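You operate a simulated robot arm through the tools that you are given. There is no shell and no other tool.

Carry out the task below with a simulated two-armed robot. There is one attempt and no reset: what you move stays moved.

TASK
Level the sagging cabinet door by its bubble and shut it flush.
Fine: free the hinge lock, turn the hinge wheel till the bubble sits between the middle marks, lock it again. Where these are worked on the way, their far stop is far enough and under half their travel is too little: hinge lock.

The check looks at the end state, three seconds after you hand in, the way a careful person would. Anything else that was tipped, shoved, dropped, spilled or broken makes it a failure.

THE ROBOT
Two 6-joint arms with two-finger parallel grippers on one trunk that stands fixed in place. Base frame: the origin is at the foot of the trunk, x ahead of it, y to its left, z up. Readings come in m, rad, newtons and seconds.
The left shoulder is at [-0.059, 0.177, 0.86], the right one opposite. With the tool pointing down near the work surface each hand reaches from about 0.1 to 0.7 m from the base axis, measured 20 degrees to its own side. Payload 1.57 kg a hand.
Tool frame (each hand has its own): the origin (TCP) lies between the finger pads and is the grasp point; the fingertips stand 0.03 m ahead of it; z points along the fingers, y is the line along which they close. Largest opening 0.08 m; finger width 0.017, thickness 0.012; the body of the gripper, 0.04 by 0.082 m, starts 0.08 m behind the TCP.
Orientation is that of the tool frame in the base frame, as a unit quaternion [x, y, z, w]. With the fingers straight down and closing along the base's y, the tool's x points along the base's -x, its y along +y and its z along -z.

THE INTERFACE
- The arms move only by the tool drive_tool. It takes "left_plan", "right_plan" or both (then of equal length, played together; a hand with none holds still); each is a list of rows, each a list of 7 numbers: the shift along the tool's x, y, z in m, then the turn, a rotation vector about the tool's x, y, z in rad, then the finger opening in m, from 0 to 0.08. In form: [[x, y, z, ax, ay, az, jaw], ...]. A call has 1 to 20 rows; each row is the pose to reach, as a shift and turn from the pose commanded when the call began, along the tool's axes at that moment. A row lasts 0.2 s, in which the tool goes at most 0.05 m and 0.15 rad; a call with a longer step from one row to the next is refused whole, and so is a gripper value outside its range. A pose out of reach is approached as far as the arm can. The call stops where the force on the tool passes 40 N (or 10 N more than at its start, if that is more) or the arm is blocked; 0.2 s more then pass. The fingers move at their own pace (about 0.072 m/s each) and stop on an object; they squeeze with about 26 N. The grip force told is the motor's: it shows also when the fingers shut on nothing. Time passes only in rows, and 0.2 s behind the last, so rows that repeat a pose let the fingers close. The reply holds the time, the measured pose of the TCP, the force on the tool along the base axes, the opening and the grip force, in the units named above and with some noise, with the torque about the TCP (base axes, N m) and any sound that the robot's microphone picked up.
- Cameras (640 x 400 px; columns grow to the right, rows downward): "scene" is now at [0.0461, 0.0025, 1.607]; the picture's right is [0.03, -1.00, 0.00], its down [-0.54, -0.01, -0.84] and it looks along [0.84, 0.02, -0.54] (base axes); focal length 350 px, centre (320, 200). "left" rides on the left gripper at [0.072, 0.007, -0.122] in its tool frame; the picture's right is [-0.09, 1.00, 0.00], its down [-0.84, -0.08, -0.54] and it looks along [-0.54, -0.05, 0.84] (tool axes); focal length 238 px, centre (320, 200). "right" rides on the right gripper at [0.072, -0.007, -0.122] in its tool frame; the picture's right is [0.09, 1.00, 0.00], its down [-0.84, 0.08, -0.54] and it looks along [-0.54, 0.05, 0.84] (tool axes); focal length 238 px, centre (320, 200). There is no depth. A picture from a camera that has moved, and an enlarged one, comes with that camera's place and axes in the base frame and with its lens.
- get_image(camera): a new picture of that camera. The clock stands still meanwhile.
- raise_lower(by): moves the trunk up (or, below 0, down) by that many m; the arms and the scene camera ride with it, the base frame stays. It gives what a move gives, with no picture.
- aim_head(pan, tilt): turns the head with the scene camera to pan (to the left, within 2.496 rad either way) and tilt (down, from -0.506 to 1.204), counted from straight ahead of the robot (the tilt from the chest, where the trunk bows). It gives what a move gives.
- close_up(camera, box): a new picture of the part [left, top, right, bottom] of that camera's present view, enlarged. The clock stands still meanwhile.
- hand_in(): hands the job in; it is judged then, once.

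Places have to be worked out from the pictures, the camera data and where the tool is seen. Open the grippers and draw the arms clear of the work before you hand the job in, unless the task says otherwise.

The tools are called after "Emit:" as a command line: name --argument value ..., lists and objects as JSON in quotes. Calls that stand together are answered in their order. drive_tool: Moves the arms, as the interface text tells. Its arguments: {"type":"object","properties":{"left_plan":{"type":"array"},"right_plan":{"type":"array"}},"required":[]} The other tools are called the same way: raise_lower (by) moves the trunk up or down; aim_head (pan, tilt) turns the head that bears the scene camera; get_image (camera) takes a picture; close_up (camera, box) takes an enlarged picture of a part of a camera's view; hand_in () hands the job in.

At the start:

```text
time: 0.0
left_eef_pos: [0.3861, 0.1483, 1.3459]
left_tcp_rot: [0.0, 1.0, 0.0, 0.0]
left_force: [-0.3, -0.2, -0.6]
left_torque: [0.01, -0.03, -0.01]
left_gripper_width: 0.0802
left_grasp_force: 0.0
right_eef_pos: [0.2768, -0.0733, 1.3877]
right_tcp_rot: [0.0, 1.0, -0.001, 0.0]
right_force: [-0.3, -0.7, 0.8]
right_torque: [0.0, 0.0, 0.03]
right_gripper_width: 0.08
right_grasp_force: 0.0
trunk travel left (down, up): [-0.3, 0.027]
head pan, tilt (commanded): [0.026, 0.574]
```

scene: 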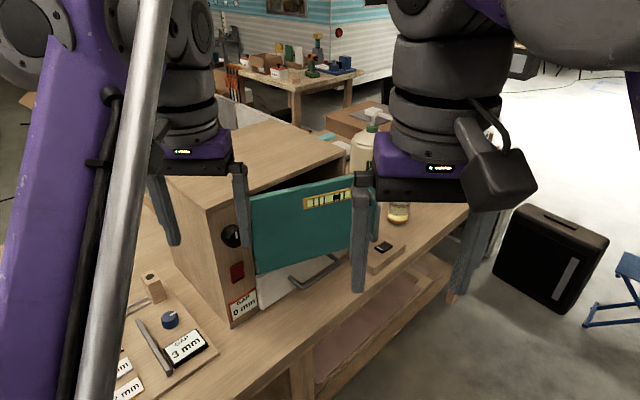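
right: 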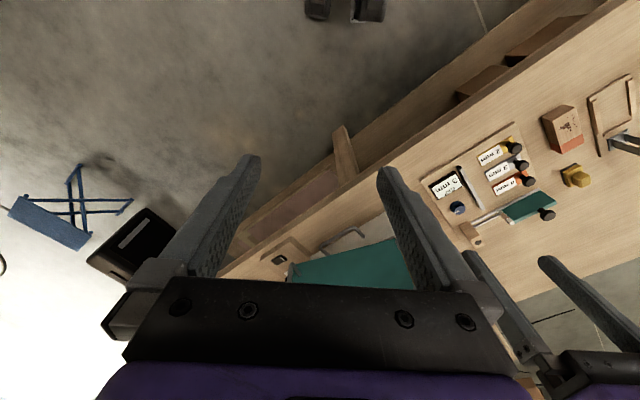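
left: 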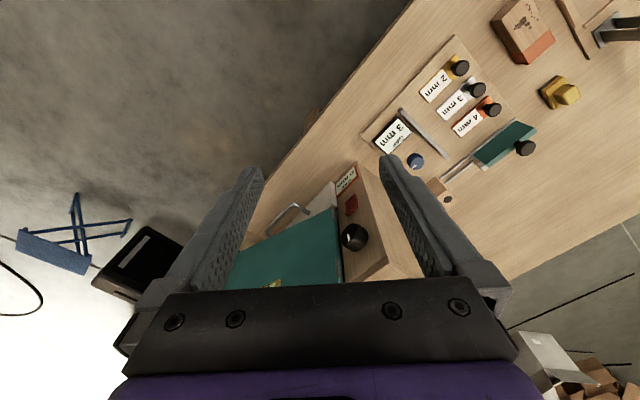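

The pictures show a cabinet with a teal door, a black wheel and a red item on its left post, and labels. I take enlarged views of the cabinet front to understand the parts.

Emit:
close_up --camera "scene" --box '[160, 160, 420, 330]'

Emit:
close_up --camera "left" --box '[220, 120, 460, 300]'

Emit:
close_up --camera "scene" --box '[60, 260, 260, 400]'

```text
2.35 times, centred on (290, 245) of scene
camera zoom: at [0.0461, 0.0025, 1.607], right [0.03, -1.0, 0.0], down [-0.54, -0.01, -0.84], along [0.84, 0.02, -0.54], focal length 823 px, centre (391, 94)
```

zoom: 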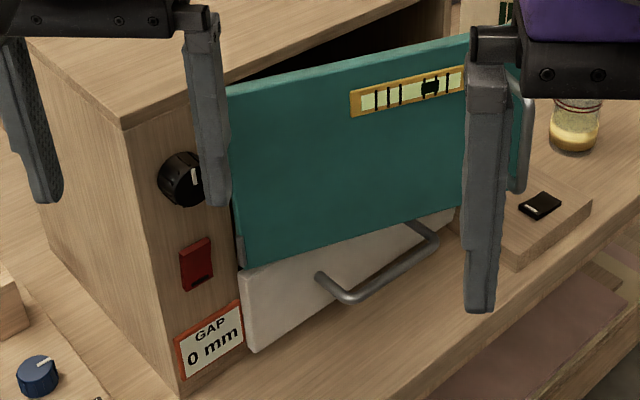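

```text
2.22 times, centred on (340, 210) of left
camera zoom: at [0.315, 0.1542, 1.4686], right [0.09, 1.0, 0.0], down [0.84, -0.08, 0.54], along [0.54, -0.05, -0.84], focal length 530 px, centre (276, 178)
```

zoom: 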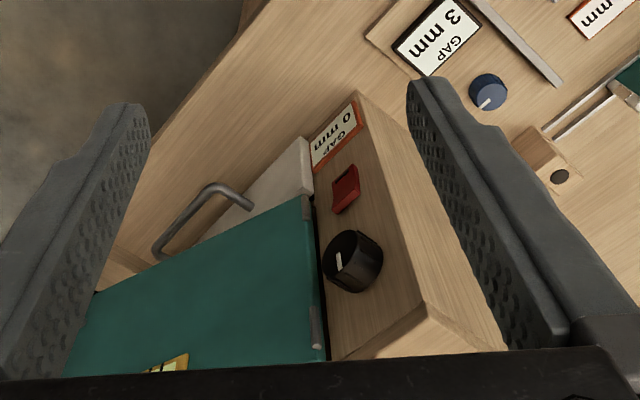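

```text
2.86 times, centred on (160, 330) of scene
camera zoom: at [0.0461, 0.0025, 1.607], right [0.03, -1.0, 0.0], down [-0.54, -0.01, -0.84], along [0.84, 0.02, -0.54], focal length 999 px, centre (777, -171)
```

zoom: 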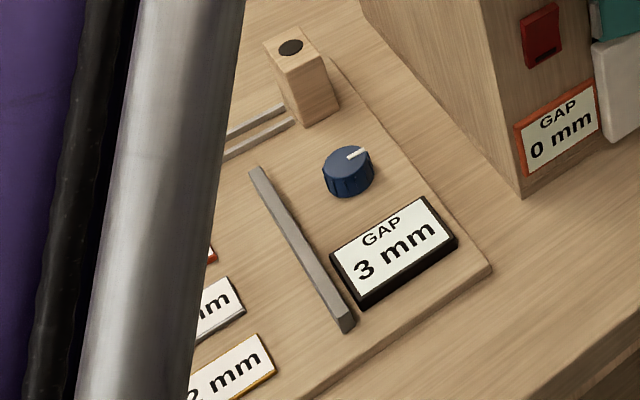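

The knob sits around [0.56, 0.18, 1.19] and the red lock around [0.585, 0.19, 1.075], on a cabinet whose front faces about (-0.7, -0.7). I draw both arms sideways to clear the view.

Emit:
drive_tool --left_plan '[[0.0, 0.04, -0.02, 0, 0, 0, 0.08], [0.02, 0.08, -0.04, 0, 0, 0, 0.08], [0.04, 0.12, -0.05, 0, 0, 0, 0.08], [0.06, 0.16, -0.05, 0, 0, 0, 0.08], [0.08, 0.2, -0.05, 0, 0, 0, 0.08]]' --right_plan '[[0.0, -0.04, 0, 0, 0, 0, 0.08], [0, -0.08, 0, 0, 0, 0, 0.08], [0, -0.12, 0, 0, 0, 0, 0.08], [0, -0.16, 0, 0, 0, 0, 0.08], [0, -0.2, 0, 0, 0, 0, 0.08]]'

```text
time: 1.2
left_eef_pos: [0.3007, 0.3479, 1.3811]
left_tcp_rot: [0.0, 1.0, 0.0, 0.0]
left_force: [0.1, 0.4, -0.7]
left_torque: [0.0, 0.0, -0.01]
left_gripper_width: 0.0801
left_grasp_force: 0.2
left hand out of reach, approached as far as the arm can: row 1, 2, 3, 4, 5
right_eef_pos: [0.2757, -0.2727, 1.3888]
right_tcp_rot: [0.0, 1.0, 0.0, 0.002]
right_force: [0.6, 0.1, 0.4]
right_torque: [0.0, 0.0, -0.01]
right_gripper_width: 0.08
right_grasp_force: 0.0
trunk travel left (down, up): [-0.3, 0.027]
head pan, tilt (commanded): [0.026, 0.574]
```

Both arms moved aside; now I look at the scene again.

Emit:
get_image --camera "scene"

Emit:
close_up --camera "scene" --box '[190, 150, 400, 330]'

Emit:
get_image --camera "right"

Emit:
get_image --camera "left"

```text
taken
camera scene: at [0.0458, 0.0026, 1.607], right [0.03, -1.0, 0.0], down [-0.54, -0.01, -0.84], along [0.84, 0.02, -0.54], focal length 350 px, centre (320, 200)
```

scene: 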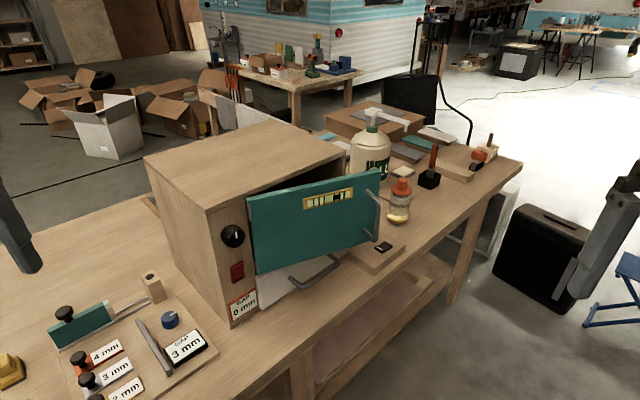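

```text
2.22 times, centred on (295, 240) of scene
camera zoom: at [0.0458, 0.0026, 1.607], right [0.03, -1.0, 0.0], down [-0.54, -0.01, -0.84], along [0.84, 0.02, -0.54], focal length 777 px, centre (376, 111)
```

zoom: 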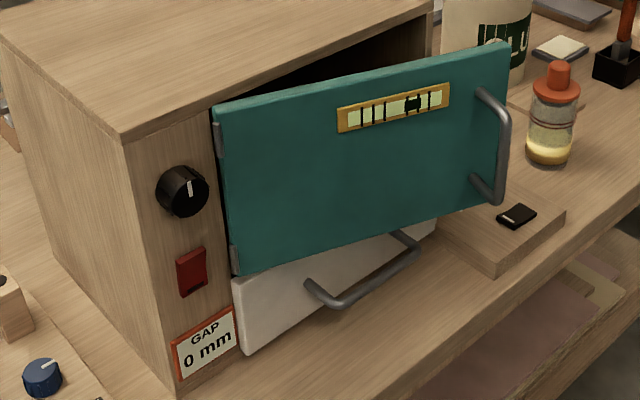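

```text
taken
camera right: at [0.2039, -0.2801, 1.5097], right [-0.09, 1.0, 0.0], down [0.84, 0.08, 0.54], along [0.54, 0.05, -0.84], focal length 238 px, centre (320, 200)
```

right: 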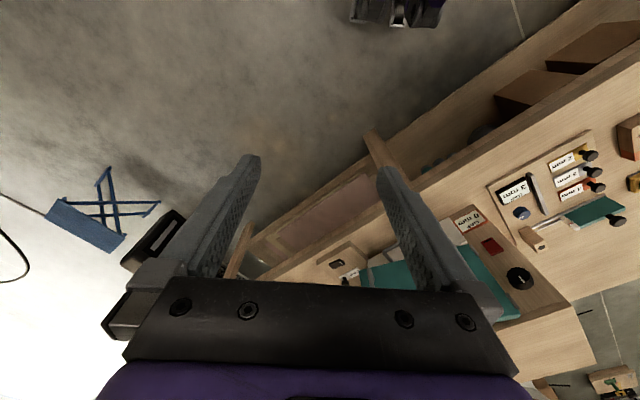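

```text
taken
camera left: at [0.2296, 0.3522, 1.5029], right [0.09, 1.0, 0.0], down [0.84, -0.08, 0.54], along [0.54, -0.05, -0.84], focal length 238 px, centre (320, 200)
```

left: 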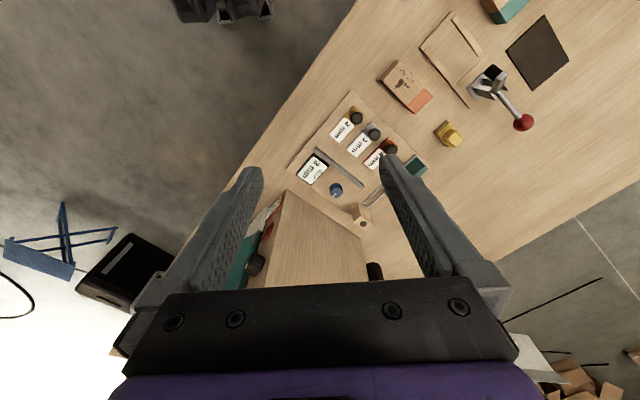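

The front is clear now. I zoom in on the wheel, the lock, the vial and the block with the black switch.

Emit:
close_up --camera "scene" --box '[210, 210, 270, 330]'

Emit:
close_up --camera "scene" --box '[290, 170, 390, 230]'

Emit:
close_up --camera "scene" --box '[340, 180, 440, 280]'

Emit:
close_up --camera "scene" --box '[225, 215, 255, 290]'

```text
3.33 times, centred on (240, 270) of scene
camera zoom: at [0.0458, 0.0026, 1.607], right [0.03, -1.0, 0.0], down [-0.54, -0.01, -0.84], along [0.84, 0.02, -0.54], focal length 1166 px, centre (587, -33)
```

zoom: 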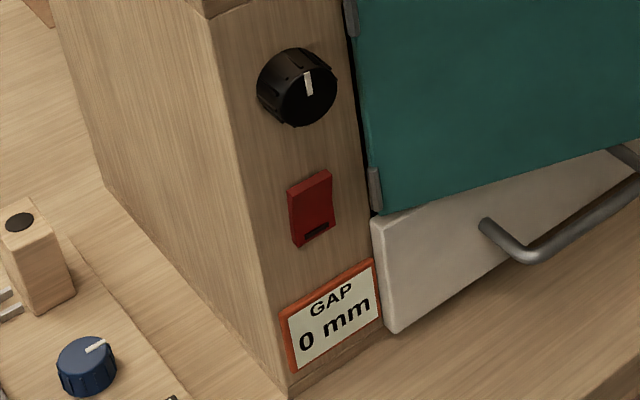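

```text
6.40 times, centred on (340, 200) of scene
camera zoom: at [0.0458, 0.0026, 1.607], right [0.03, -1.0, 0.0], down [-0.54, -0.01, -0.84], along [0.84, 0.02, -0.54], focal length 2239 px, centre (192, 200)
```

zoom: 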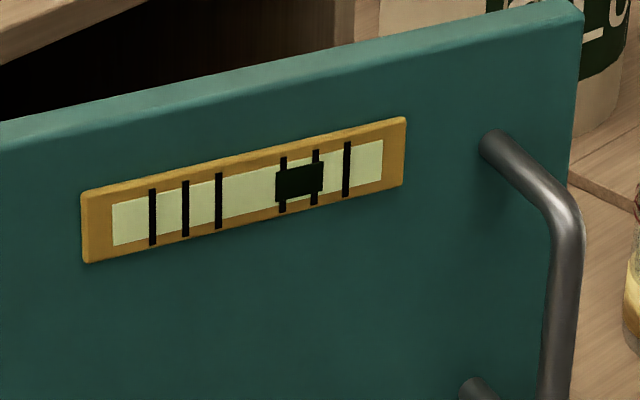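

```text
4.00 times, centred on (390, 230) of scene
camera zoom: at [0.0458, 0.0026, 1.607], right [0.03, -1.0, 0.0], down [-0.54, -0.01, -0.84], along [0.84, 0.02, -0.54], focal length 1399 px, centre (40, 80)
```

zoom: 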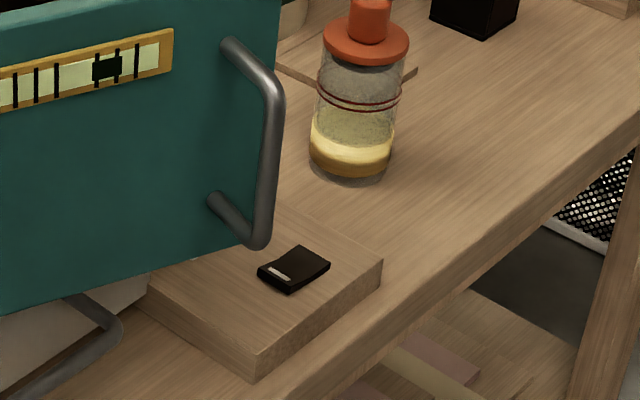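

```text
5.33 times, centred on (240, 252) of scene
camera zoom: at [0.0458, 0.0026, 1.607], right [0.03, -1.0, 0.0], down [-0.54, -0.01, -0.84], along [0.84, 0.02, -0.54], focal length 1866 px, centre (747, -80)
```

zoom: 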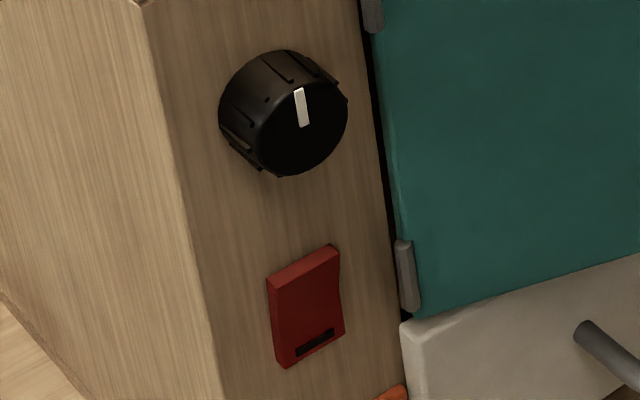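

The red lock is a rocker with its top standing out, the bubble sits one mark too far right (right side of door high), and the door is open by about 27°. I turn the right hand horizontal, facing the cabinet front, to view it straight on from a distance.

Emit:
drive_tool --right_plan '[[-0.0087, 0.0228, 0.0183, -0.0512, -0.1236, -0.0512, 0.08], [-0.0173, 0.0455, 0.0365, -0.1023, -0.2472, -0.1023, 0.08], [-0.026, 0.0683, 0.0548, -0.1535, -0.3708, -0.1535, 0.08], [-0.0347, 0.091, 0.073, -0.2047, -0.4943, -0.2047, 0.08], [-0.0433, 0.1138, 0.0913, -0.2558, -0.6179, -0.2558, 0.08], [-0.052, 0.1365, 0.1095, -0.307, -0.7415, -0.307, 0.08], [-0.0607, 0.1593, 0.1278, -0.3582, -0.8651, -0.3582, 0.08], [-0.0693, 0.182, 0.146, -0.4093, -0.9887, -0.4093, 0.08], [-0.078, 0.2048, 0.1643, -0.4605, -1.1123, -0.4605, 0.08], [-0.0867, 0.2275, 0.1825, -0.5117, -1.2358, -0.5117, 0.08], [-0.0953, 0.2503, 0.2008, -0.5628, -1.3594, -0.5628, 0.08], [-0.104, 0.273, 0.219, -0.614, -1.483, -0.614, 0.08]]'

```text
time: 3.8
left_eef_pos: [0.3032, 0.3482, 1.3801]
left_tcp_rot: [0.0, 1.0, 0.0, 0.0]
left_force: [-0.5, -0.4, 0.1]
left_torque: [-0.05, 0.03, -0.01]
left_gripper_width: 0.0799
left_grasp_force: 0.1
right_eef_pos: [0.3832, 0.0011, 1.1696]
right_tcp_rot: [-0.27, 0.653, 0.27, 0.654]
right_force: [0.5, 0.6, 0.0]
right_torque: [0.04, 0.0, 0.0]
right_gripper_width: 0.08
right_grasp_force: 0.1
trunk travel left (down, up): [-0.3, 0.027]
head pan, tilt (commanded): [0.026, 0.574]
```

The right hand is horizontal, facing the cabinet. I look through its camera and the scene camera.

Emit:
get_image --camera "right"

Emit:
get_image --camera "scene"

```text
taken
camera right: at [0.3026, -0.0896, 1.0981], right [-0.7, 0.7, -0.09], down [-0.44, -0.33, 0.83], along [0.56, 0.63, 0.54], focal length 238 px, centre (320, 200)
```

right: 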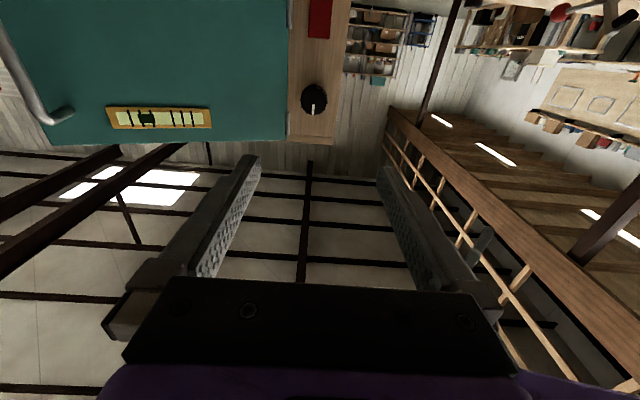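

```text
taken
camera scene: at [0.048, 0.0028, 1.607], right [0.03, -1.0, 0.0], down [-0.54, -0.01, -0.84], along [0.84, 0.02, -0.54], focal length 350 px, centre (320, 200)
```

scene: 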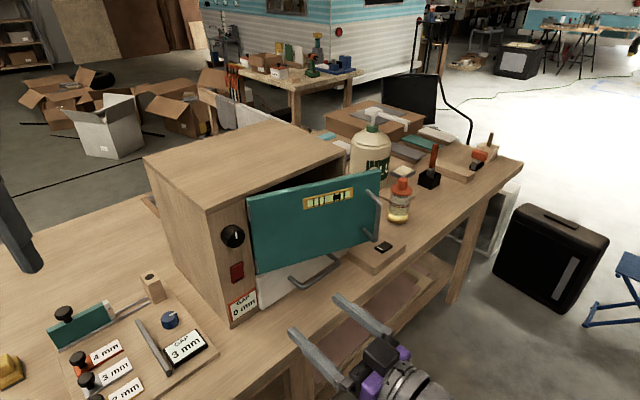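

The hand camera sees knob and lock (upside down). I enlarge it for better measuring.

Emit:
close_up --camera "right" --box '[260, 0, 380, 150]'

Emit:
close_up --camera "right" --box '[0, 0, 340, 160]'

Emit:
close_up --camera "scene" --box '[205, 200, 265, 240]'

Emit:
close_up --camera "scene" --box '[210, 240, 270, 290]'

```text
2.67 times, centred on (320, 75) of right
camera zoom: at [0.3026, -0.0896, 1.0981], right [-0.7, 0.7, -0.09], down [-0.44, -0.33, 0.83], along [0.56, 0.63, 0.54], focal length 636 px, centre (320, 533)
```

zoom: 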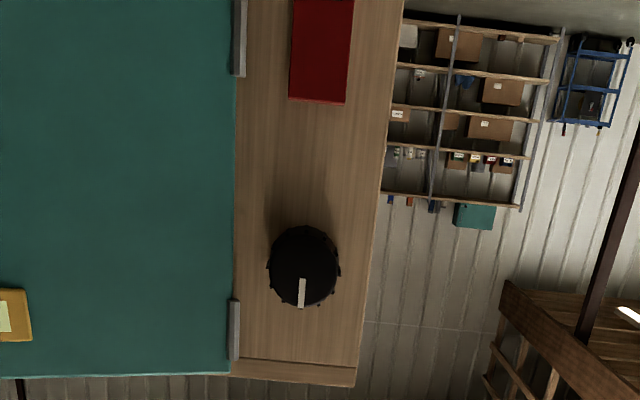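

```text
1.88 times, centred on (170, 80) of right
camera zoom: at [0.3026, -0.0896, 1.0981], right [-0.7, 0.7, -0.09], down [-0.44, -0.33, 0.83], along [0.56, 0.63, 0.54], focal length 449 px, centre (602, 426)
```

zoom: 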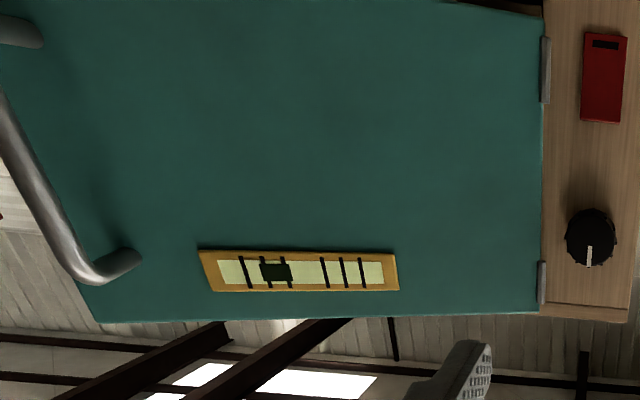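

```text
10.00 times, centred on (235, 220) of scene
camera zoom: at [0.048, 0.0028, 1.607], right [0.03, -1.0, 0.0], down [-0.54, -0.01, -0.84], along [0.84, 0.02, -0.54], focal length 3498 px, centre (1170, 0)
```

zoom: 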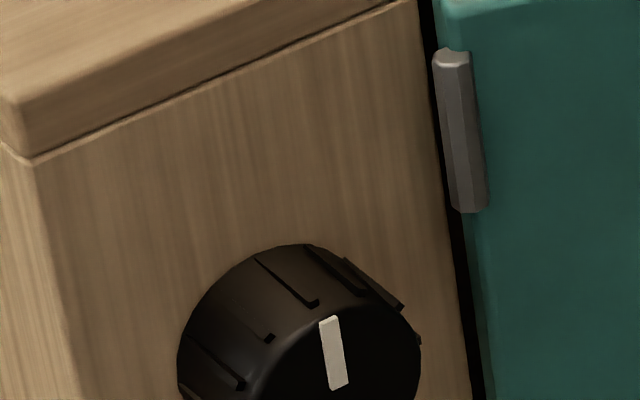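

```text
8.00 times, centred on (240, 265) of scene
camera zoom: at [0.048, 0.0028, 1.607], right [0.03, -1.0, 0.0], down [-0.54, -0.01, -0.84], along [0.84, 0.02, -0.54], focal length 2798 px, centre (960, -320)
```

zoom: 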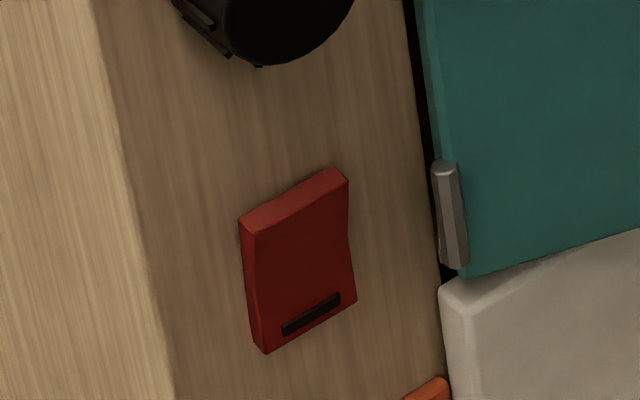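

I judge the knob face centre at about [0.577, 0.179, 1.168], post face normal about 44° and the rocker centre at about [0.585, 0.192, 1.068], roughly 5 cm tall, top end standing out. I close the right fingers and bring them some 6 cm in front of the rocker's top half.

Emit:
drive_tool --right_plan '[[0.04, -0.003, 0.02, 0, 0, 0, 0.0], [0.0866, -0.006, 0.04, 0, 0, 0, 0.0], [0.0866, -0.006, 0.085, 0, 0, 0, 0.0], [0.0866, -0.006, 0.13, 0, 0, 0, 0.0], [0.0866, -0.006, 0.165, 0, 0, 0, 0.0], [0.0866, -0.006, 0.19, 0, 0, 0, 0.0]]'

```text
refused: row 2 steps farther than a row can; nothing moved
```

Row 2 stepped a little too far, so I split the drop into smaller steps.

Emit:
drive_tool --right_plan '[[0.03, -0.003, 0.02, 0, 0, 0, 0.0], [0.06, -0.006, 0.04, 0, 0, 0, 0.0], [0.0866, -0.006, 0.07, 0, 0, 0, 0.0], [0.0866, -0.006, 0.11, 0, 0, 0, 0.0], [0.0866, -0.006, 0.15, 0, 0, 0, 0.0], [0.0866, -0.006, 0.19, 0, 0, 0, 0.0]]'

```text
time: 5.2
left_eef_pos: [0.3023, 0.3484, 1.3797]
left_tcp_rot: [0.001, 1.0, 0.0, 0.001]
left_force: [0.1, 0.3, -0.7]
left_torque: [0.0, 0.0, 0.03]
left_gripper_width: 0.0799
left_grasp_force: 0.1
right_eef_pos: [0.5211, 0.1308, 1.0834]
right_tcp_rot: [-0.27, 0.653, 0.27, 0.654]
right_force: [-0.2, -0.6, 0.6]
right_torque: [0.01, -0.02, -0.02]
right_gripper_width: 0.0002
right_grasp_force: 21.0
trunk travel left (down, up): [-0.3, 0.027]
head pan, tilt (commanded): [0.026, 0.574]
```

I check the fingertips' alignment with the rocker in both cameras.

Emit:
get_image --camera "right"

Emit:
close_up --camera "scene" --box '[190, 200, 310, 320]'

```text
taken
camera right: at [0.4401, 0.0405, 1.0113], right [-0.7, 0.7, -0.09], down [-0.44, -0.33, 0.84], along [0.56, 0.63, 0.54], focal length 238 px, centre (320, 200)
```

right: 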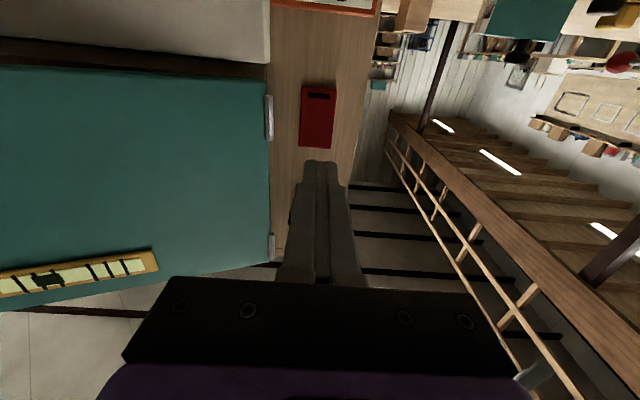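

```text
3.33 times, centred on (250, 260) of scene
camera zoom: at [0.0474, 0.0034, 1.607], right [0.03, -1.0, 0.0], down [-0.54, -0.01, -0.84], along [0.84, 0.02, -0.54], focal length 1166 px, centre (553, 0)
```

zoom: 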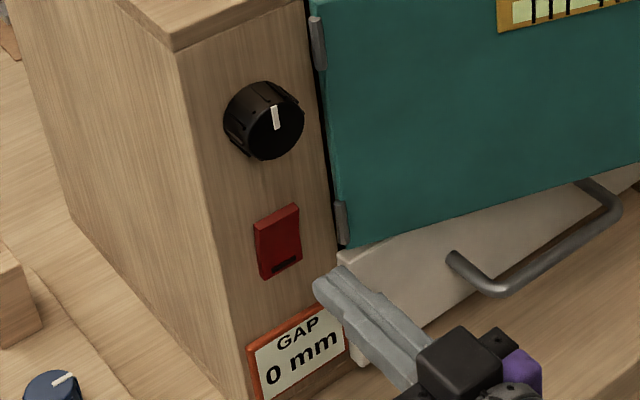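

The fingertips will strike near the rocker's very top edge, so I lower by 5 mm and advance slowly, watching force.

Emit:
drive_tool --right_plan '[[0.005, 0.0015, 0.015, 0, 0, 0, 0.0], [0.005, 0.0015, 0.03, 0, 0, 0, 0.0], [0.005, 0.0015, 0.036, 0, 0, 0, 0.0], [0.005, 0.0015, 0.04, 0, 0, 0, 0.0], [0.005, 0.0015, 0.044, 0, 0, 0, 0.0]]'

```text
time: 6.4
left_eef_pos: [0.3003, 0.3463, 1.3796]
left_tcp_rot: [0.0, 1.0, 0.0, 0.0]
left_force: [-1.1, 0.5, 0.0]
left_torque: [0.0, -0.01, 0.0]
left_gripper_width: 0.08
left_grasp_force: 0.0
right_eef_pos: [0.5499, 0.1627, 1.0774]
right_tcp_rot: [-0.271, 0.652, 0.27, 0.654]
right_force: [-0.6, -0.2, -0.4]
right_torque: [0.0, 0.0, 0.0]
right_gripper_width: 0.0001
right_grasp_force: 21.2
trunk travel left (down, up): [-0.3, 0.027]
head pan, tilt (commanded): [0.026, 0.574]
```

No contact yet; I look at how near the tips are.

Emit:
close_up --camera "scene" --box '[200, 220, 290, 310]'

Emit:
close_up --camera "right" --box '[240, 0, 400, 220]'

```text
4.44 times, centred on (245, 265) of scene
camera zoom: at [0.0461, 0.0025, 1.607], right [0.03, -1.0, 0.0], down [-0.54, -0.01, -0.84], along [0.84, 0.02, -0.54], focal length 1555 px, centre (653, -89)
```

zoom: 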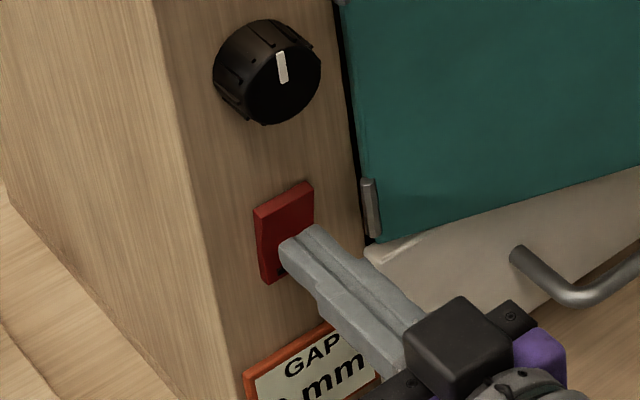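

```text
1.82 times, centred on (320, 110) of right
camera zoom: at [0.4694, 0.0717, 1.0068], right [-0.7, 0.7, -0.09], down [-0.44, -0.33, 0.84], along [0.56, 0.63, 0.54], focal length 433 px, centre (320, 364)
```

zoom: 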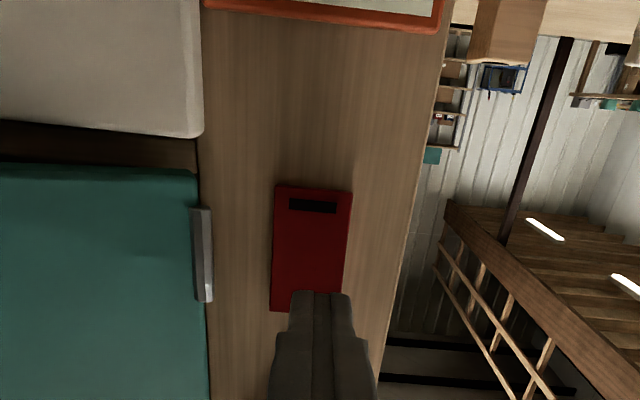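

The tips are just ahead of the rocker's top half. I advance in 3 mm steps until contact and press.

Emit:
drive_tool --right_plan '[[0.0, 0, 0.003, 0, 0, 0, 0.0], [0, 0, 0.006, 0, 0, 0, 0.0], [0, 0, 0.009, 0, 0, 0, 0.0], [0, 0, 0.012, 0, 0, 0, 0.0]]'

```text
time: 7.4
left_eef_pos: [0.3011, 0.3474, 1.381]
left_tcp_rot: [0.0, 1.0, 0.0, 0.0]
left_force: [-0.4, 0.1, -1.0]
left_torque: [0.02, 0.04, -0.04]
left_gripper_width: 0.08
left_grasp_force: 0.1
right_eef_pos: [0.5598, 0.1713, 1.0795]
right_tcp_rot: [-0.27, 0.652, 0.269, 0.656]
right_force: [0.6, 0.8, -0.8]
right_torque: [0.0, -0.02, -0.04]
right_gripper_width: 0.0001
right_grasp_force: 20.6
trunk travel left (down, up): [-0.3, 0.027]
head pan, tilt (commanded): [0.026, 0.574]
```

Still no contact force; I continue with small steps.

Emit:
drive_tool --right_plan '[[0.0, 0, 0.003, 0, 0, 0, 0.0], [0, 0, 0.006, 0, 0, 0, 0.0]]'

Emit:
close_up --camera "right" --box '[240, 0, 400, 220]'

Emit:
close_up --camera "scene" --box '[200, 220, 290, 310]'

```text
time: 8.0
left_eef_pos: [0.3008, 0.3468, 1.3806]
left_tcp_rot: [0.0, 1.0, 0.0, 0.001]
left_force: [-0.4, -0.3, 0.2]
left_torque: [0.0, 0.0, 0.02]
left_gripper_width: 0.0801
left_grasp_force: 0.0
right_eef_pos: [0.5637, 0.1749, 1.0793]
right_tcp_rot: [-0.272, 0.652, 0.271, 0.654]
right_force: [-2.8, -2.4, 0.2]
right_torque: [0.02, 0.08, 0.0]
right_gripper_width: 0.0
right_grasp_force: 20.9
trunk travel left (down, up): [-0.3, 0.027]
head pan, tilt (commanded): [0.026, 0.574]
```

```text
1.82 times, centred on (320, 110) of right
camera zoom: at [0.4817, 0.0839, 1.0071], right [-0.7, 0.7, -0.09], down [-0.44, -0.33, 0.84], along [0.56, 0.63, 0.54], focal length 433 px, centre (320, 364)
```

zoom: 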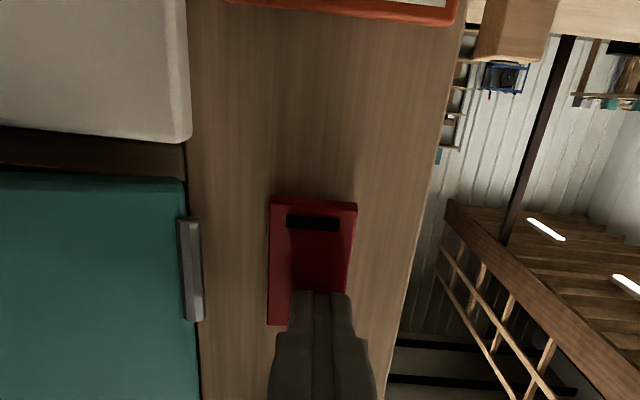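

```text
4.44 times, centred on (245, 265) of scene
camera zoom: at [0.0456, 0.002, 1.607], right [0.03, -1.0, 0.0], down [-0.54, -0.01, -0.84], along [0.84, 0.02, -0.54], focal length 1555 px, centre (653, -89)
```

zoom: 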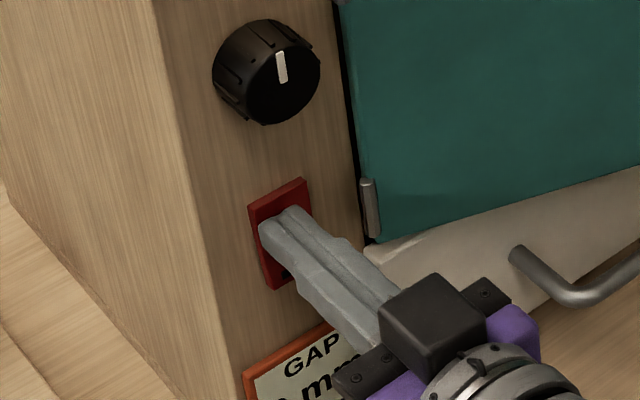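

The rocker is tipping: its bottom end now stands out, with about 4 N on the tips. I press on until it meets its stop.

Emit:
drive_tool --right_plan '[[0.0, 0, 0.002, 0, 0, 0, 0.0], [0, 0, 0.004, 0, 0, 0, 0.0]]'

Emit:
close_up --camera "right" --box '[240, 0, 400, 220]'

```text
time: 8.6
left_eef_pos: [0.2982, 0.3441, 1.3818]
left_tcp_rot: [0.0, 1.0, 0.0, 0.002]
left_force: [-0.4, -0.4, -0.3]
left_torque: [0.0, 0.01, 0.0]
left_gripper_width: 0.0797
left_grasp_force: 0.0
right_eef_pos: [0.5634, 0.1748, 1.0794]
right_tcp_rot: [-0.27, 0.651, 0.269, 0.656]
right_force: [-27.8, -23.9, -10.8]
right_torque: [-0.44, 0.46, 0.11]
right_gripper_width: 0.0
right_grasp_force: 21.2
trunk travel left (down, up): [-0.3, 0.027]
head pan, tilt (commanded): [0.026, 0.574]
```

```text
1.82 times, centred on (320, 110) of right
camera zoom: at [0.482, 0.084, 1.0076], right [-0.7, 0.71, -0.09], down [-0.44, -0.33, 0.83], along [0.56, 0.63, 0.54], focal length 433 px, centre (320, 364)
```

zoom: 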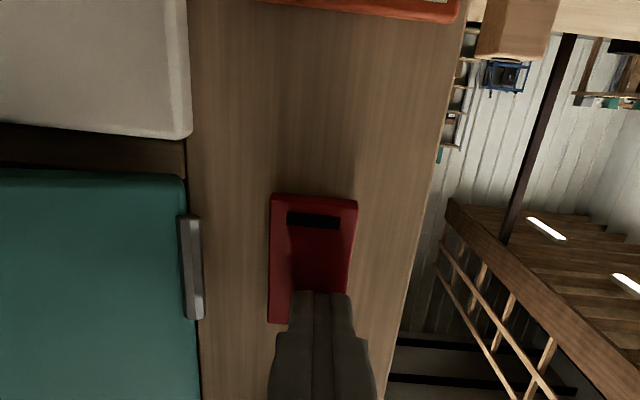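

About 38 N with no further travel: the rocker is at its stop. I withdraw and check its state.

Emit:
drive_tool --right_plan '[[0.0, 0, -0.02, 0, 0, 0, 0.0], [0, 0, -0.06, 0, 0, 0, 0.0], [0, 0, -0.1, 0, 0, 0, 0.0], [0, 0, -0.14, 0, 0, 0, 0.0]]'

Emit:
close_up --camera "scene" --box '[200, 220, 290, 310]'

Emit:
get_image --camera "right"

Emit:
close_up --camera "scene" --box '[290, 170, 390, 230]'

```text
time: 9.6
left_eef_pos: [0.2996, 0.3455, 1.3809]
left_tcp_rot: [0.0, 1.0, 0.0, 0.001]
left_force: [0.1, -0.6, 0.3]
left_torque: [0.02, -0.01, -0.05]
left_gripper_width: 0.08
left_grasp_force: 0.0
right_eef_pos: [0.4664, 0.077, 1.0775]
right_tcp_rot: [-0.271, 0.651, 0.271, 0.655]
right_force: [0.0, -0.4, -0.4]
right_torque: [-0.02, 0.0, -0.01]
right_gripper_width: 0.0002
right_grasp_force: 21.6
trunk travel left (down, up): [-0.3, 0.027]
head pan, tilt (commanded): [0.026, 0.574]
```

```text
4.44 times, centred on (245, 265) of scene
camera zoom: at [0.0445, 0.0013, 1.607], right [0.03, -1.0, 0.0], down [-0.54, -0.01, -0.84], along [0.84, 0.02, -0.54], focal length 1555 px, centre (653, -89)
```

zoom: 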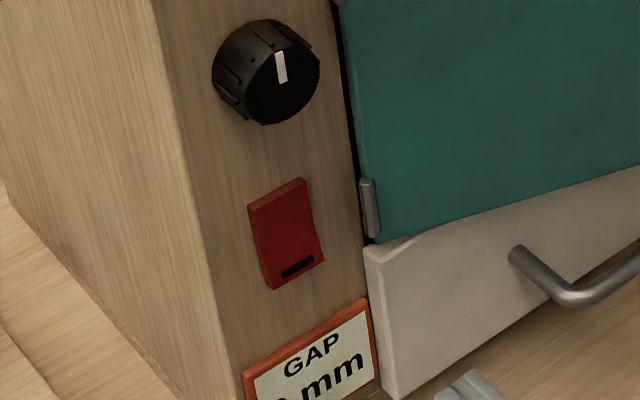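

```text
taken
camera right: at [0.3854, -0.0137, 1.0056], right [-0.7, 0.7, -0.09], down [-0.44, -0.33, 0.83], along [0.56, 0.63, 0.54], focal length 238 px, centre (320, 200)
```

right: 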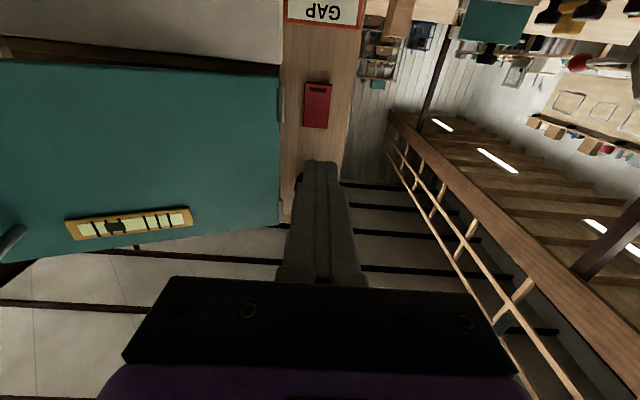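

```text
6.40 times, centred on (340, 200) of scene
camera zoom: at [0.0445, 0.0013, 1.607], right [0.03, -1.0, 0.0], down [-0.54, -0.01, -0.84], along [0.84, 0.02, -0.54], focal length 2239 px, centre (192, 200)
```

zoom: 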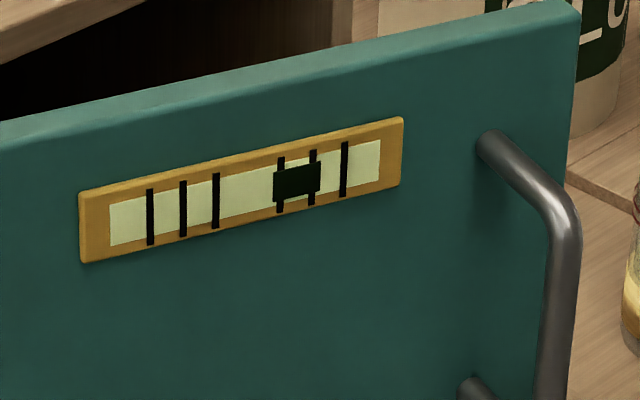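

The rocker has flipped (top in, bottom out), so the hinge is free. I raise the right hand to wheel height with open fingers, still 12 cm short of it, and measure the cabinet's front edge.

Emit:
drive_tool --right_plan '[[-0.03, 0, 0, 0, 0, 0, 0.04], [-0.06, 0, 0, 0, 0, 0, 0.08], [-0.0905, 0, 0.0, 0, 0, 0, 0.08], [-0.0905, 0, 0.02, 0, 0, 0, 0.08]]'

Emit:
get_image --camera "right"

Emit:
close_up --camera "scene" --box '[195, 140, 355, 240]'

Emit:
close_up --camera "scene" --box '[200, 200, 320, 300]'

```text
time: 10.6
left_eef_pos: [0.3031, 0.3479, 1.3802]
left_tcp_rot: [0.0, 1.0, -0.001, 0.0]
left_force: [0.2, 0.0, 0.0]
left_torque: [-0.02, 0.01, -0.01]
left_gripper_width: 0.08
left_grasp_force: 0.0
right_eef_pos: [0.4823, 0.0943, 1.1686]
right_tcp_rot: [-0.27, 0.653, 0.269, 0.654]
right_force: [-0.3, -0.4, -0.3]
right_torque: [-0.02, 0.02, 0.01]
right_gripper_width: 0.08
right_grasp_force: 0.1
trunk travel left (down, up): [-0.3, 0.027]
head pan, tilt (commanded): [0.026, 0.574]
```

```text
taken
camera right: at [0.4015, 0.0021, 1.0976], right [-0.7, 0.7, -0.09], down [-0.44, -0.33, 0.84], along [0.56, 0.63, 0.54], focal length 238 px, centre (320, 200)
```

right: 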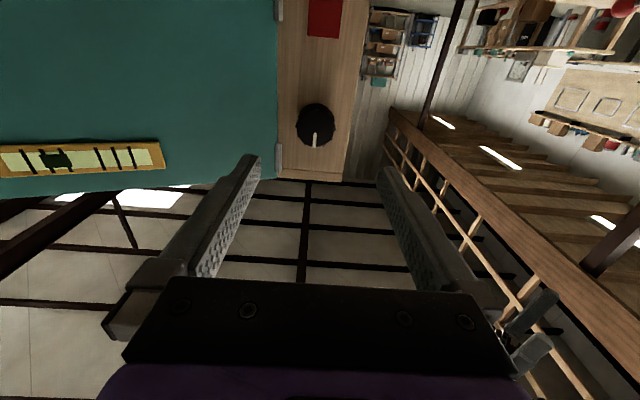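

```text
4.00 times, centred on (275, 190) of scene
camera zoom: at [0.0475, 0.0031, 1.607], right [0.03, -1.0, 0.0], down [-0.54, -0.01, -0.84], along [0.84, 0.02, -0.54], focal length 1399 px, centre (500, 240)
```

zoom: 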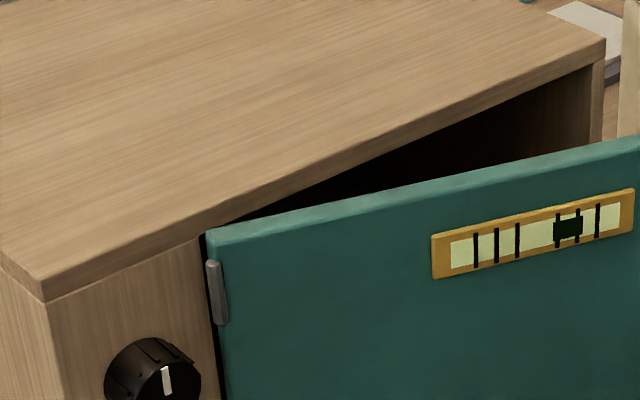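

```text
4.00 times, centred on (260, 250) of scene
camera zoom: at [0.0475, 0.0031, 1.607], right [0.03, -1.0, 0.0], down [-0.54, -0.01, -0.84], along [0.84, 0.02, -0.54], focal length 1399 px, centre (560, 0)
```

zoom: 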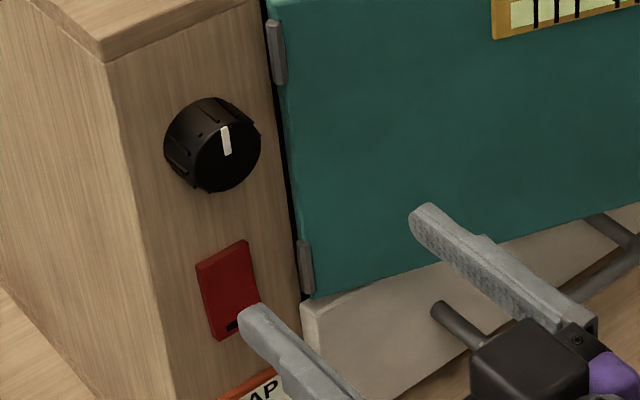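

The wheel lies about 6 mm to the right of and 5 mm below my tool axis; the front normal is close to 45°. I shift onto its axis, narrow the fingers to 56 mm, and advance to about 2.5 cm before the grip position.

Emit:
drive_tool --right_plan '[[0.0045, -0.006, 0.0, 0, 0, 0, 0.056], [0.0045, -0.006, 0.03, 0, 0, 0, 0.056], [0.0045, -0.006, 0.06, 0, 0, 0, 0.056], [0.0045, -0.006, 0.085, 0, 0, 0, 0.056]]'

Emit:
get_image --camera "right"

Emit:
close_up --camera "scene" --box '[200, 200, 320, 300]'

```text
time: 11.6
left_eef_pos: [0.3025, 0.3469, 1.3801]
left_tcp_rot: [0.0, 1.0, -0.001, 0.0]
left_force: [0.4, -0.7, 0.5]
left_torque: [0.0, 0.05, 0.02]
left_gripper_width: 0.0802
left_grasp_force: 0.1
right_eef_pos: [0.5465, 0.1493, 1.1641]
right_tcp_rot: [-0.271, 0.653, 0.27, 0.654]
right_force: [0.2, 1.6, 0.0]
right_torque: [-0.02, -0.01, -0.01]
right_gripper_width: 0.0559
right_grasp_force: 0.1
trunk travel left (down, up): [-0.3, 0.027]
head pan, tilt (commanded): [0.026, 0.574]
```

```text
taken
camera right: at [0.4662, 0.0583, 1.0924], right [-0.7, 0.7, -0.09], down [-0.44, -0.33, 0.84], along [0.56, 0.63, 0.54], focal length 238 px, centre (320, 200)
```

right: 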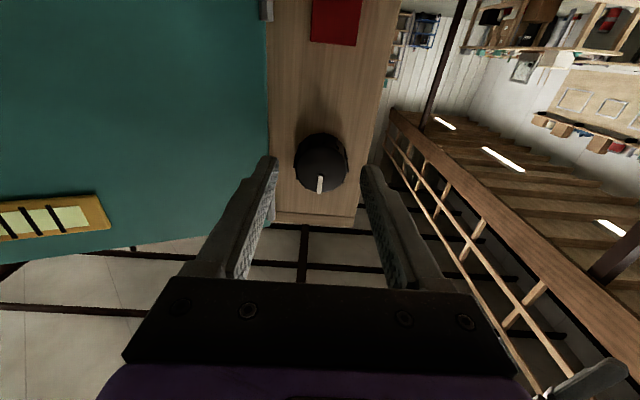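

```text
4.00 times, centred on (260, 250) of scene
camera zoom: at [0.0471, 0.0032, 1.607], right [0.03, -1.0, 0.0], down [-0.54, -0.01, -0.84], along [0.84, 0.02, -0.54], focal length 1399 px, centre (560, 0)
```

zoom: 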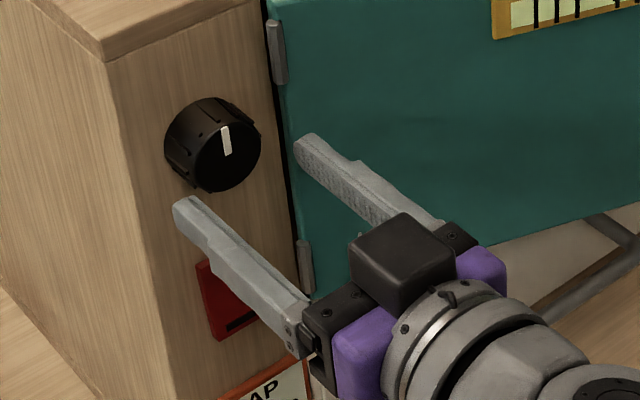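

The fingers straddle the wheel symmetrically. I raise by 2 mm, advance 31 mm so the fingers overlap the wheel, and look before closing.

Emit:
drive_tool --right_plan '[[-0.002, 0, 0.01, 0, 0, 0, 0.056], [-0.002, 0, 0.02, 0, 0, 0, 0.056], [-0.002, 0, 0.026, 0, 0, 0, 0.056], [-0.002, 0, 0.031, 0, 0, 0, 0.056]]'

Emit:
get_image --camera "right"

Emit:
close_up --camera "scene" --box '[200, 200, 320, 300]'

```text
time: 12.6
left_eef_pos: [0.3018, 0.3473, 1.3808]
left_tcp_rot: [0.0, 1.0, 0.0, 0.0]
left_force: [-0.3, 0.6, 0.0]
left_torque: [0.02, 0.03, -0.03]
left_gripper_width: 0.08
left_grasp_force: 0.1
right_eef_pos: [0.5665, 0.1722, 1.166]
right_tcp_rot: [-0.27, 0.652, 0.27, 0.655]
right_force: [-0.4, -0.4, -1.0]
right_torque: [-0.01, 0.02, 0.04]
right_gripper_width: 0.0559
right_grasp_force: 0.1
trunk travel left (down, up): [-0.3, 0.027]
head pan, tilt (commanded): [0.026, 0.574]
```

```text
taken
camera right: at [0.4866, 0.08, 1.0948], right [-0.7, 0.7, -0.09], down [-0.44, -0.33, 0.84], along [0.56, 0.63, 0.54], focal length 238 px, centre (320, 200)
```

right: 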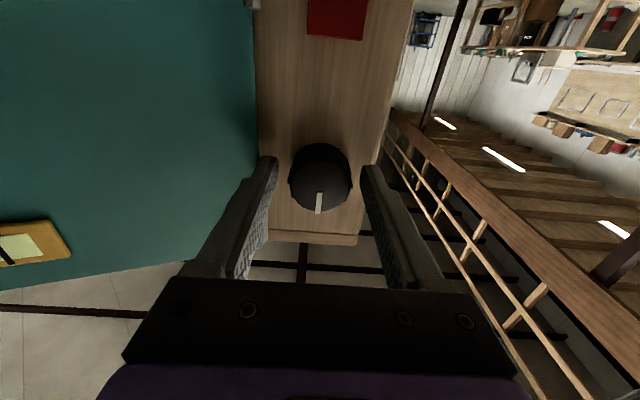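

```text
4.00 times, centred on (260, 250) of scene
camera zoom: at [0.0464, 0.0027, 1.607], right [0.03, -1.0, 0.0], down [-0.54, -0.01, -0.84], along [0.84, 0.02, -0.54], focal length 1399 px, centre (560, 0)
```

zoom: 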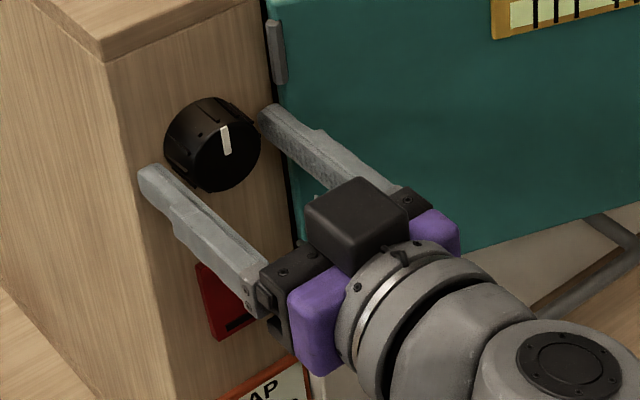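

The fingers overlap the wheel by about 2 cm and are centred. I close on it.

Emit:
drive_tool --right_plan '[[0, 0, 0, 0, 0, 0, 0.045], [0, 0, 0, 0, 0, 0, 0.03], [0, 0, 0, 0, 0, 0, 0.03], [0, 0, 0, 0, 0, 0, 0.03]]'

Emit:
close_up --camera "scene" --box '[200, 160, 360, 280]'

Emit:
get_image --camera "right"

```text
time: 13.6
left_eef_pos: [0.3017, 0.3473, 1.381]
left_tcp_rot: [-0.001, 1.0, 0.0, 0.0]
left_force: [-0.2, 0.6, -0.6]
left_torque: [0.02, 0.01, -0.02]
left_gripper_width: 0.0798
left_grasp_force: 0.1
right_eef_pos: [0.5666, 0.1715, 1.1663]
right_tcp_rot: [-0.272, 0.652, 0.27, 0.655]
right_force: [-2.6, 2.9, -0.9]
right_torque: [0.07, -0.06, 0.12]
right_gripper_width: 0.0406
right_grasp_force: 44.7
trunk travel left (down, up): [-0.3, 0.027]
head pan, tilt (commanded): [0.026, 0.574]
```

```text
3.33 times, centred on (280, 220) of scene
camera zoom: at [0.0459, 0.0029, 1.607], right [0.03, -1.0, 0.0], down [-0.54, -0.01, -0.84], along [0.84, 0.02, -0.54], focal length 1166 px, centre (453, 133)
```

zoom: 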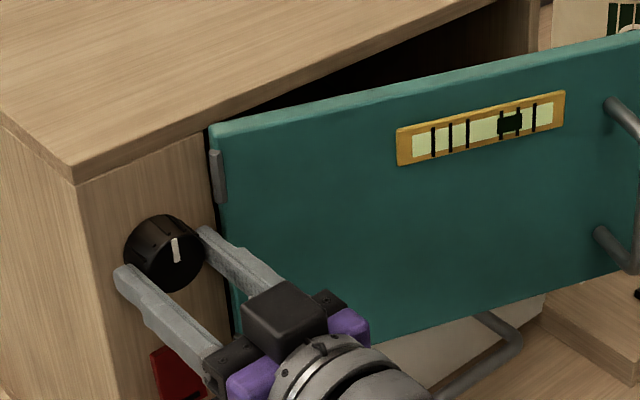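

```text
taken
camera right: at [0.4862, 0.0801, 1.0948], right [-0.7, 0.7, -0.09], down [-0.44, -0.33, 0.84], along [0.56, 0.63, 0.54], focal length 238 px, centre (320, 200)
```

right: 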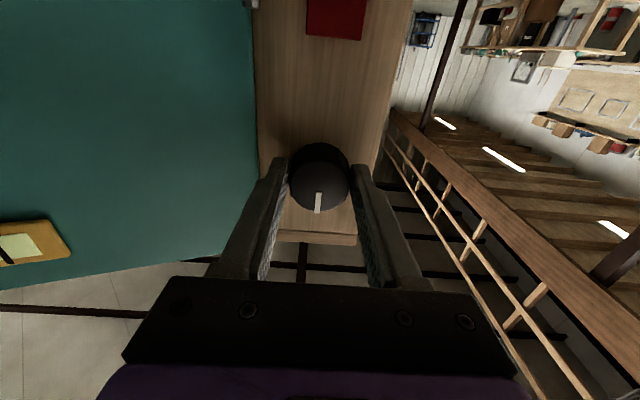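

The wheel is held (41 mm wide). I turn it clockwise by 0.3 rad and watch the bubble.

Emit:
drive_tool --right_plan '[[0, 0, 0, 0, 0, 0.1, 0.03], [0, 0, 0, 0, 0, 0.2, 0.03], [0, 0, 0, 0, 0, 0.3, 0.03], [0, 0, 0, 0, 0, 0.3, 0.03]]'

Emit:
close_up --camera "scene" --box '[200, 160, 360, 280]'

Emit:
close_up --camera "scene" --box '[290, 170, 390, 230]'

```text
time: 14.6
left_eef_pos: [0.3001, 0.3483, 1.3803]
left_tcp_rot: [0.0, 1.0, -0.001, 0.001]
left_force: [-0.8, -0.8, -0.4]
left_torque: [0.0, 0.03, 0.01]
left_gripper_width: 0.0801
left_grasp_force: 0.1
right_eef_pos: [0.5671, 0.1713, 1.1664]
right_tcp_rot: [-0.171, 0.685, 0.366, 0.606]
right_force: [-5.8, 6.1, -3.3]
right_torque: [-0.04, 0.09, 0.3]
right_gripper_width: 0.0406
right_grasp_force: 45.0
trunk travel left (down, up): [-0.3, 0.027]
head pan, tilt (commanded): [0.026, 0.574]
```

```text
3.33 times, centred on (280, 220) of scene
camera zoom: at [0.0452, 0.0036, 1.607], right [0.03, -1.0, 0.0], down [-0.54, -0.01, -0.84], along [0.84, 0.02, -0.54], focal length 1166 px, centre (453, 133)
```

zoom: 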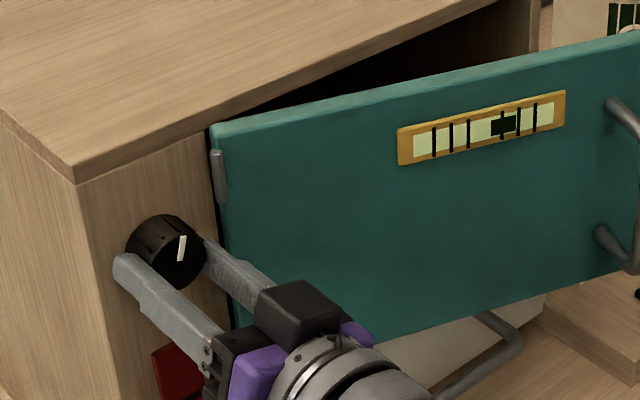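

```text
6.40 times, centred on (340, 200) of scene
camera zoom: at [0.0452, 0.0036, 1.607], right [0.03, -1.0, 0.0], down [-0.54, -0.01, -0.84], along [0.84, 0.02, -0.54], focal length 2239 px, centre (192, 200)
```

zoom: 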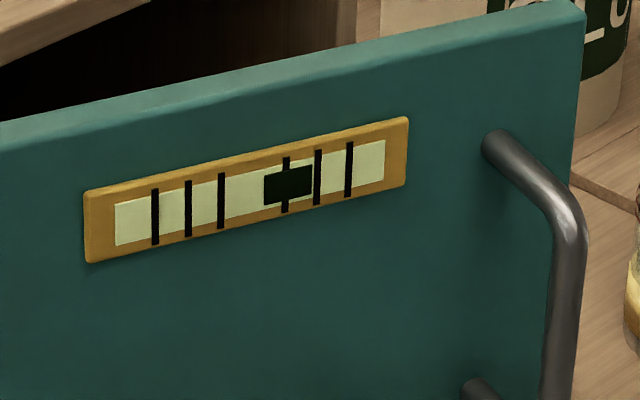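

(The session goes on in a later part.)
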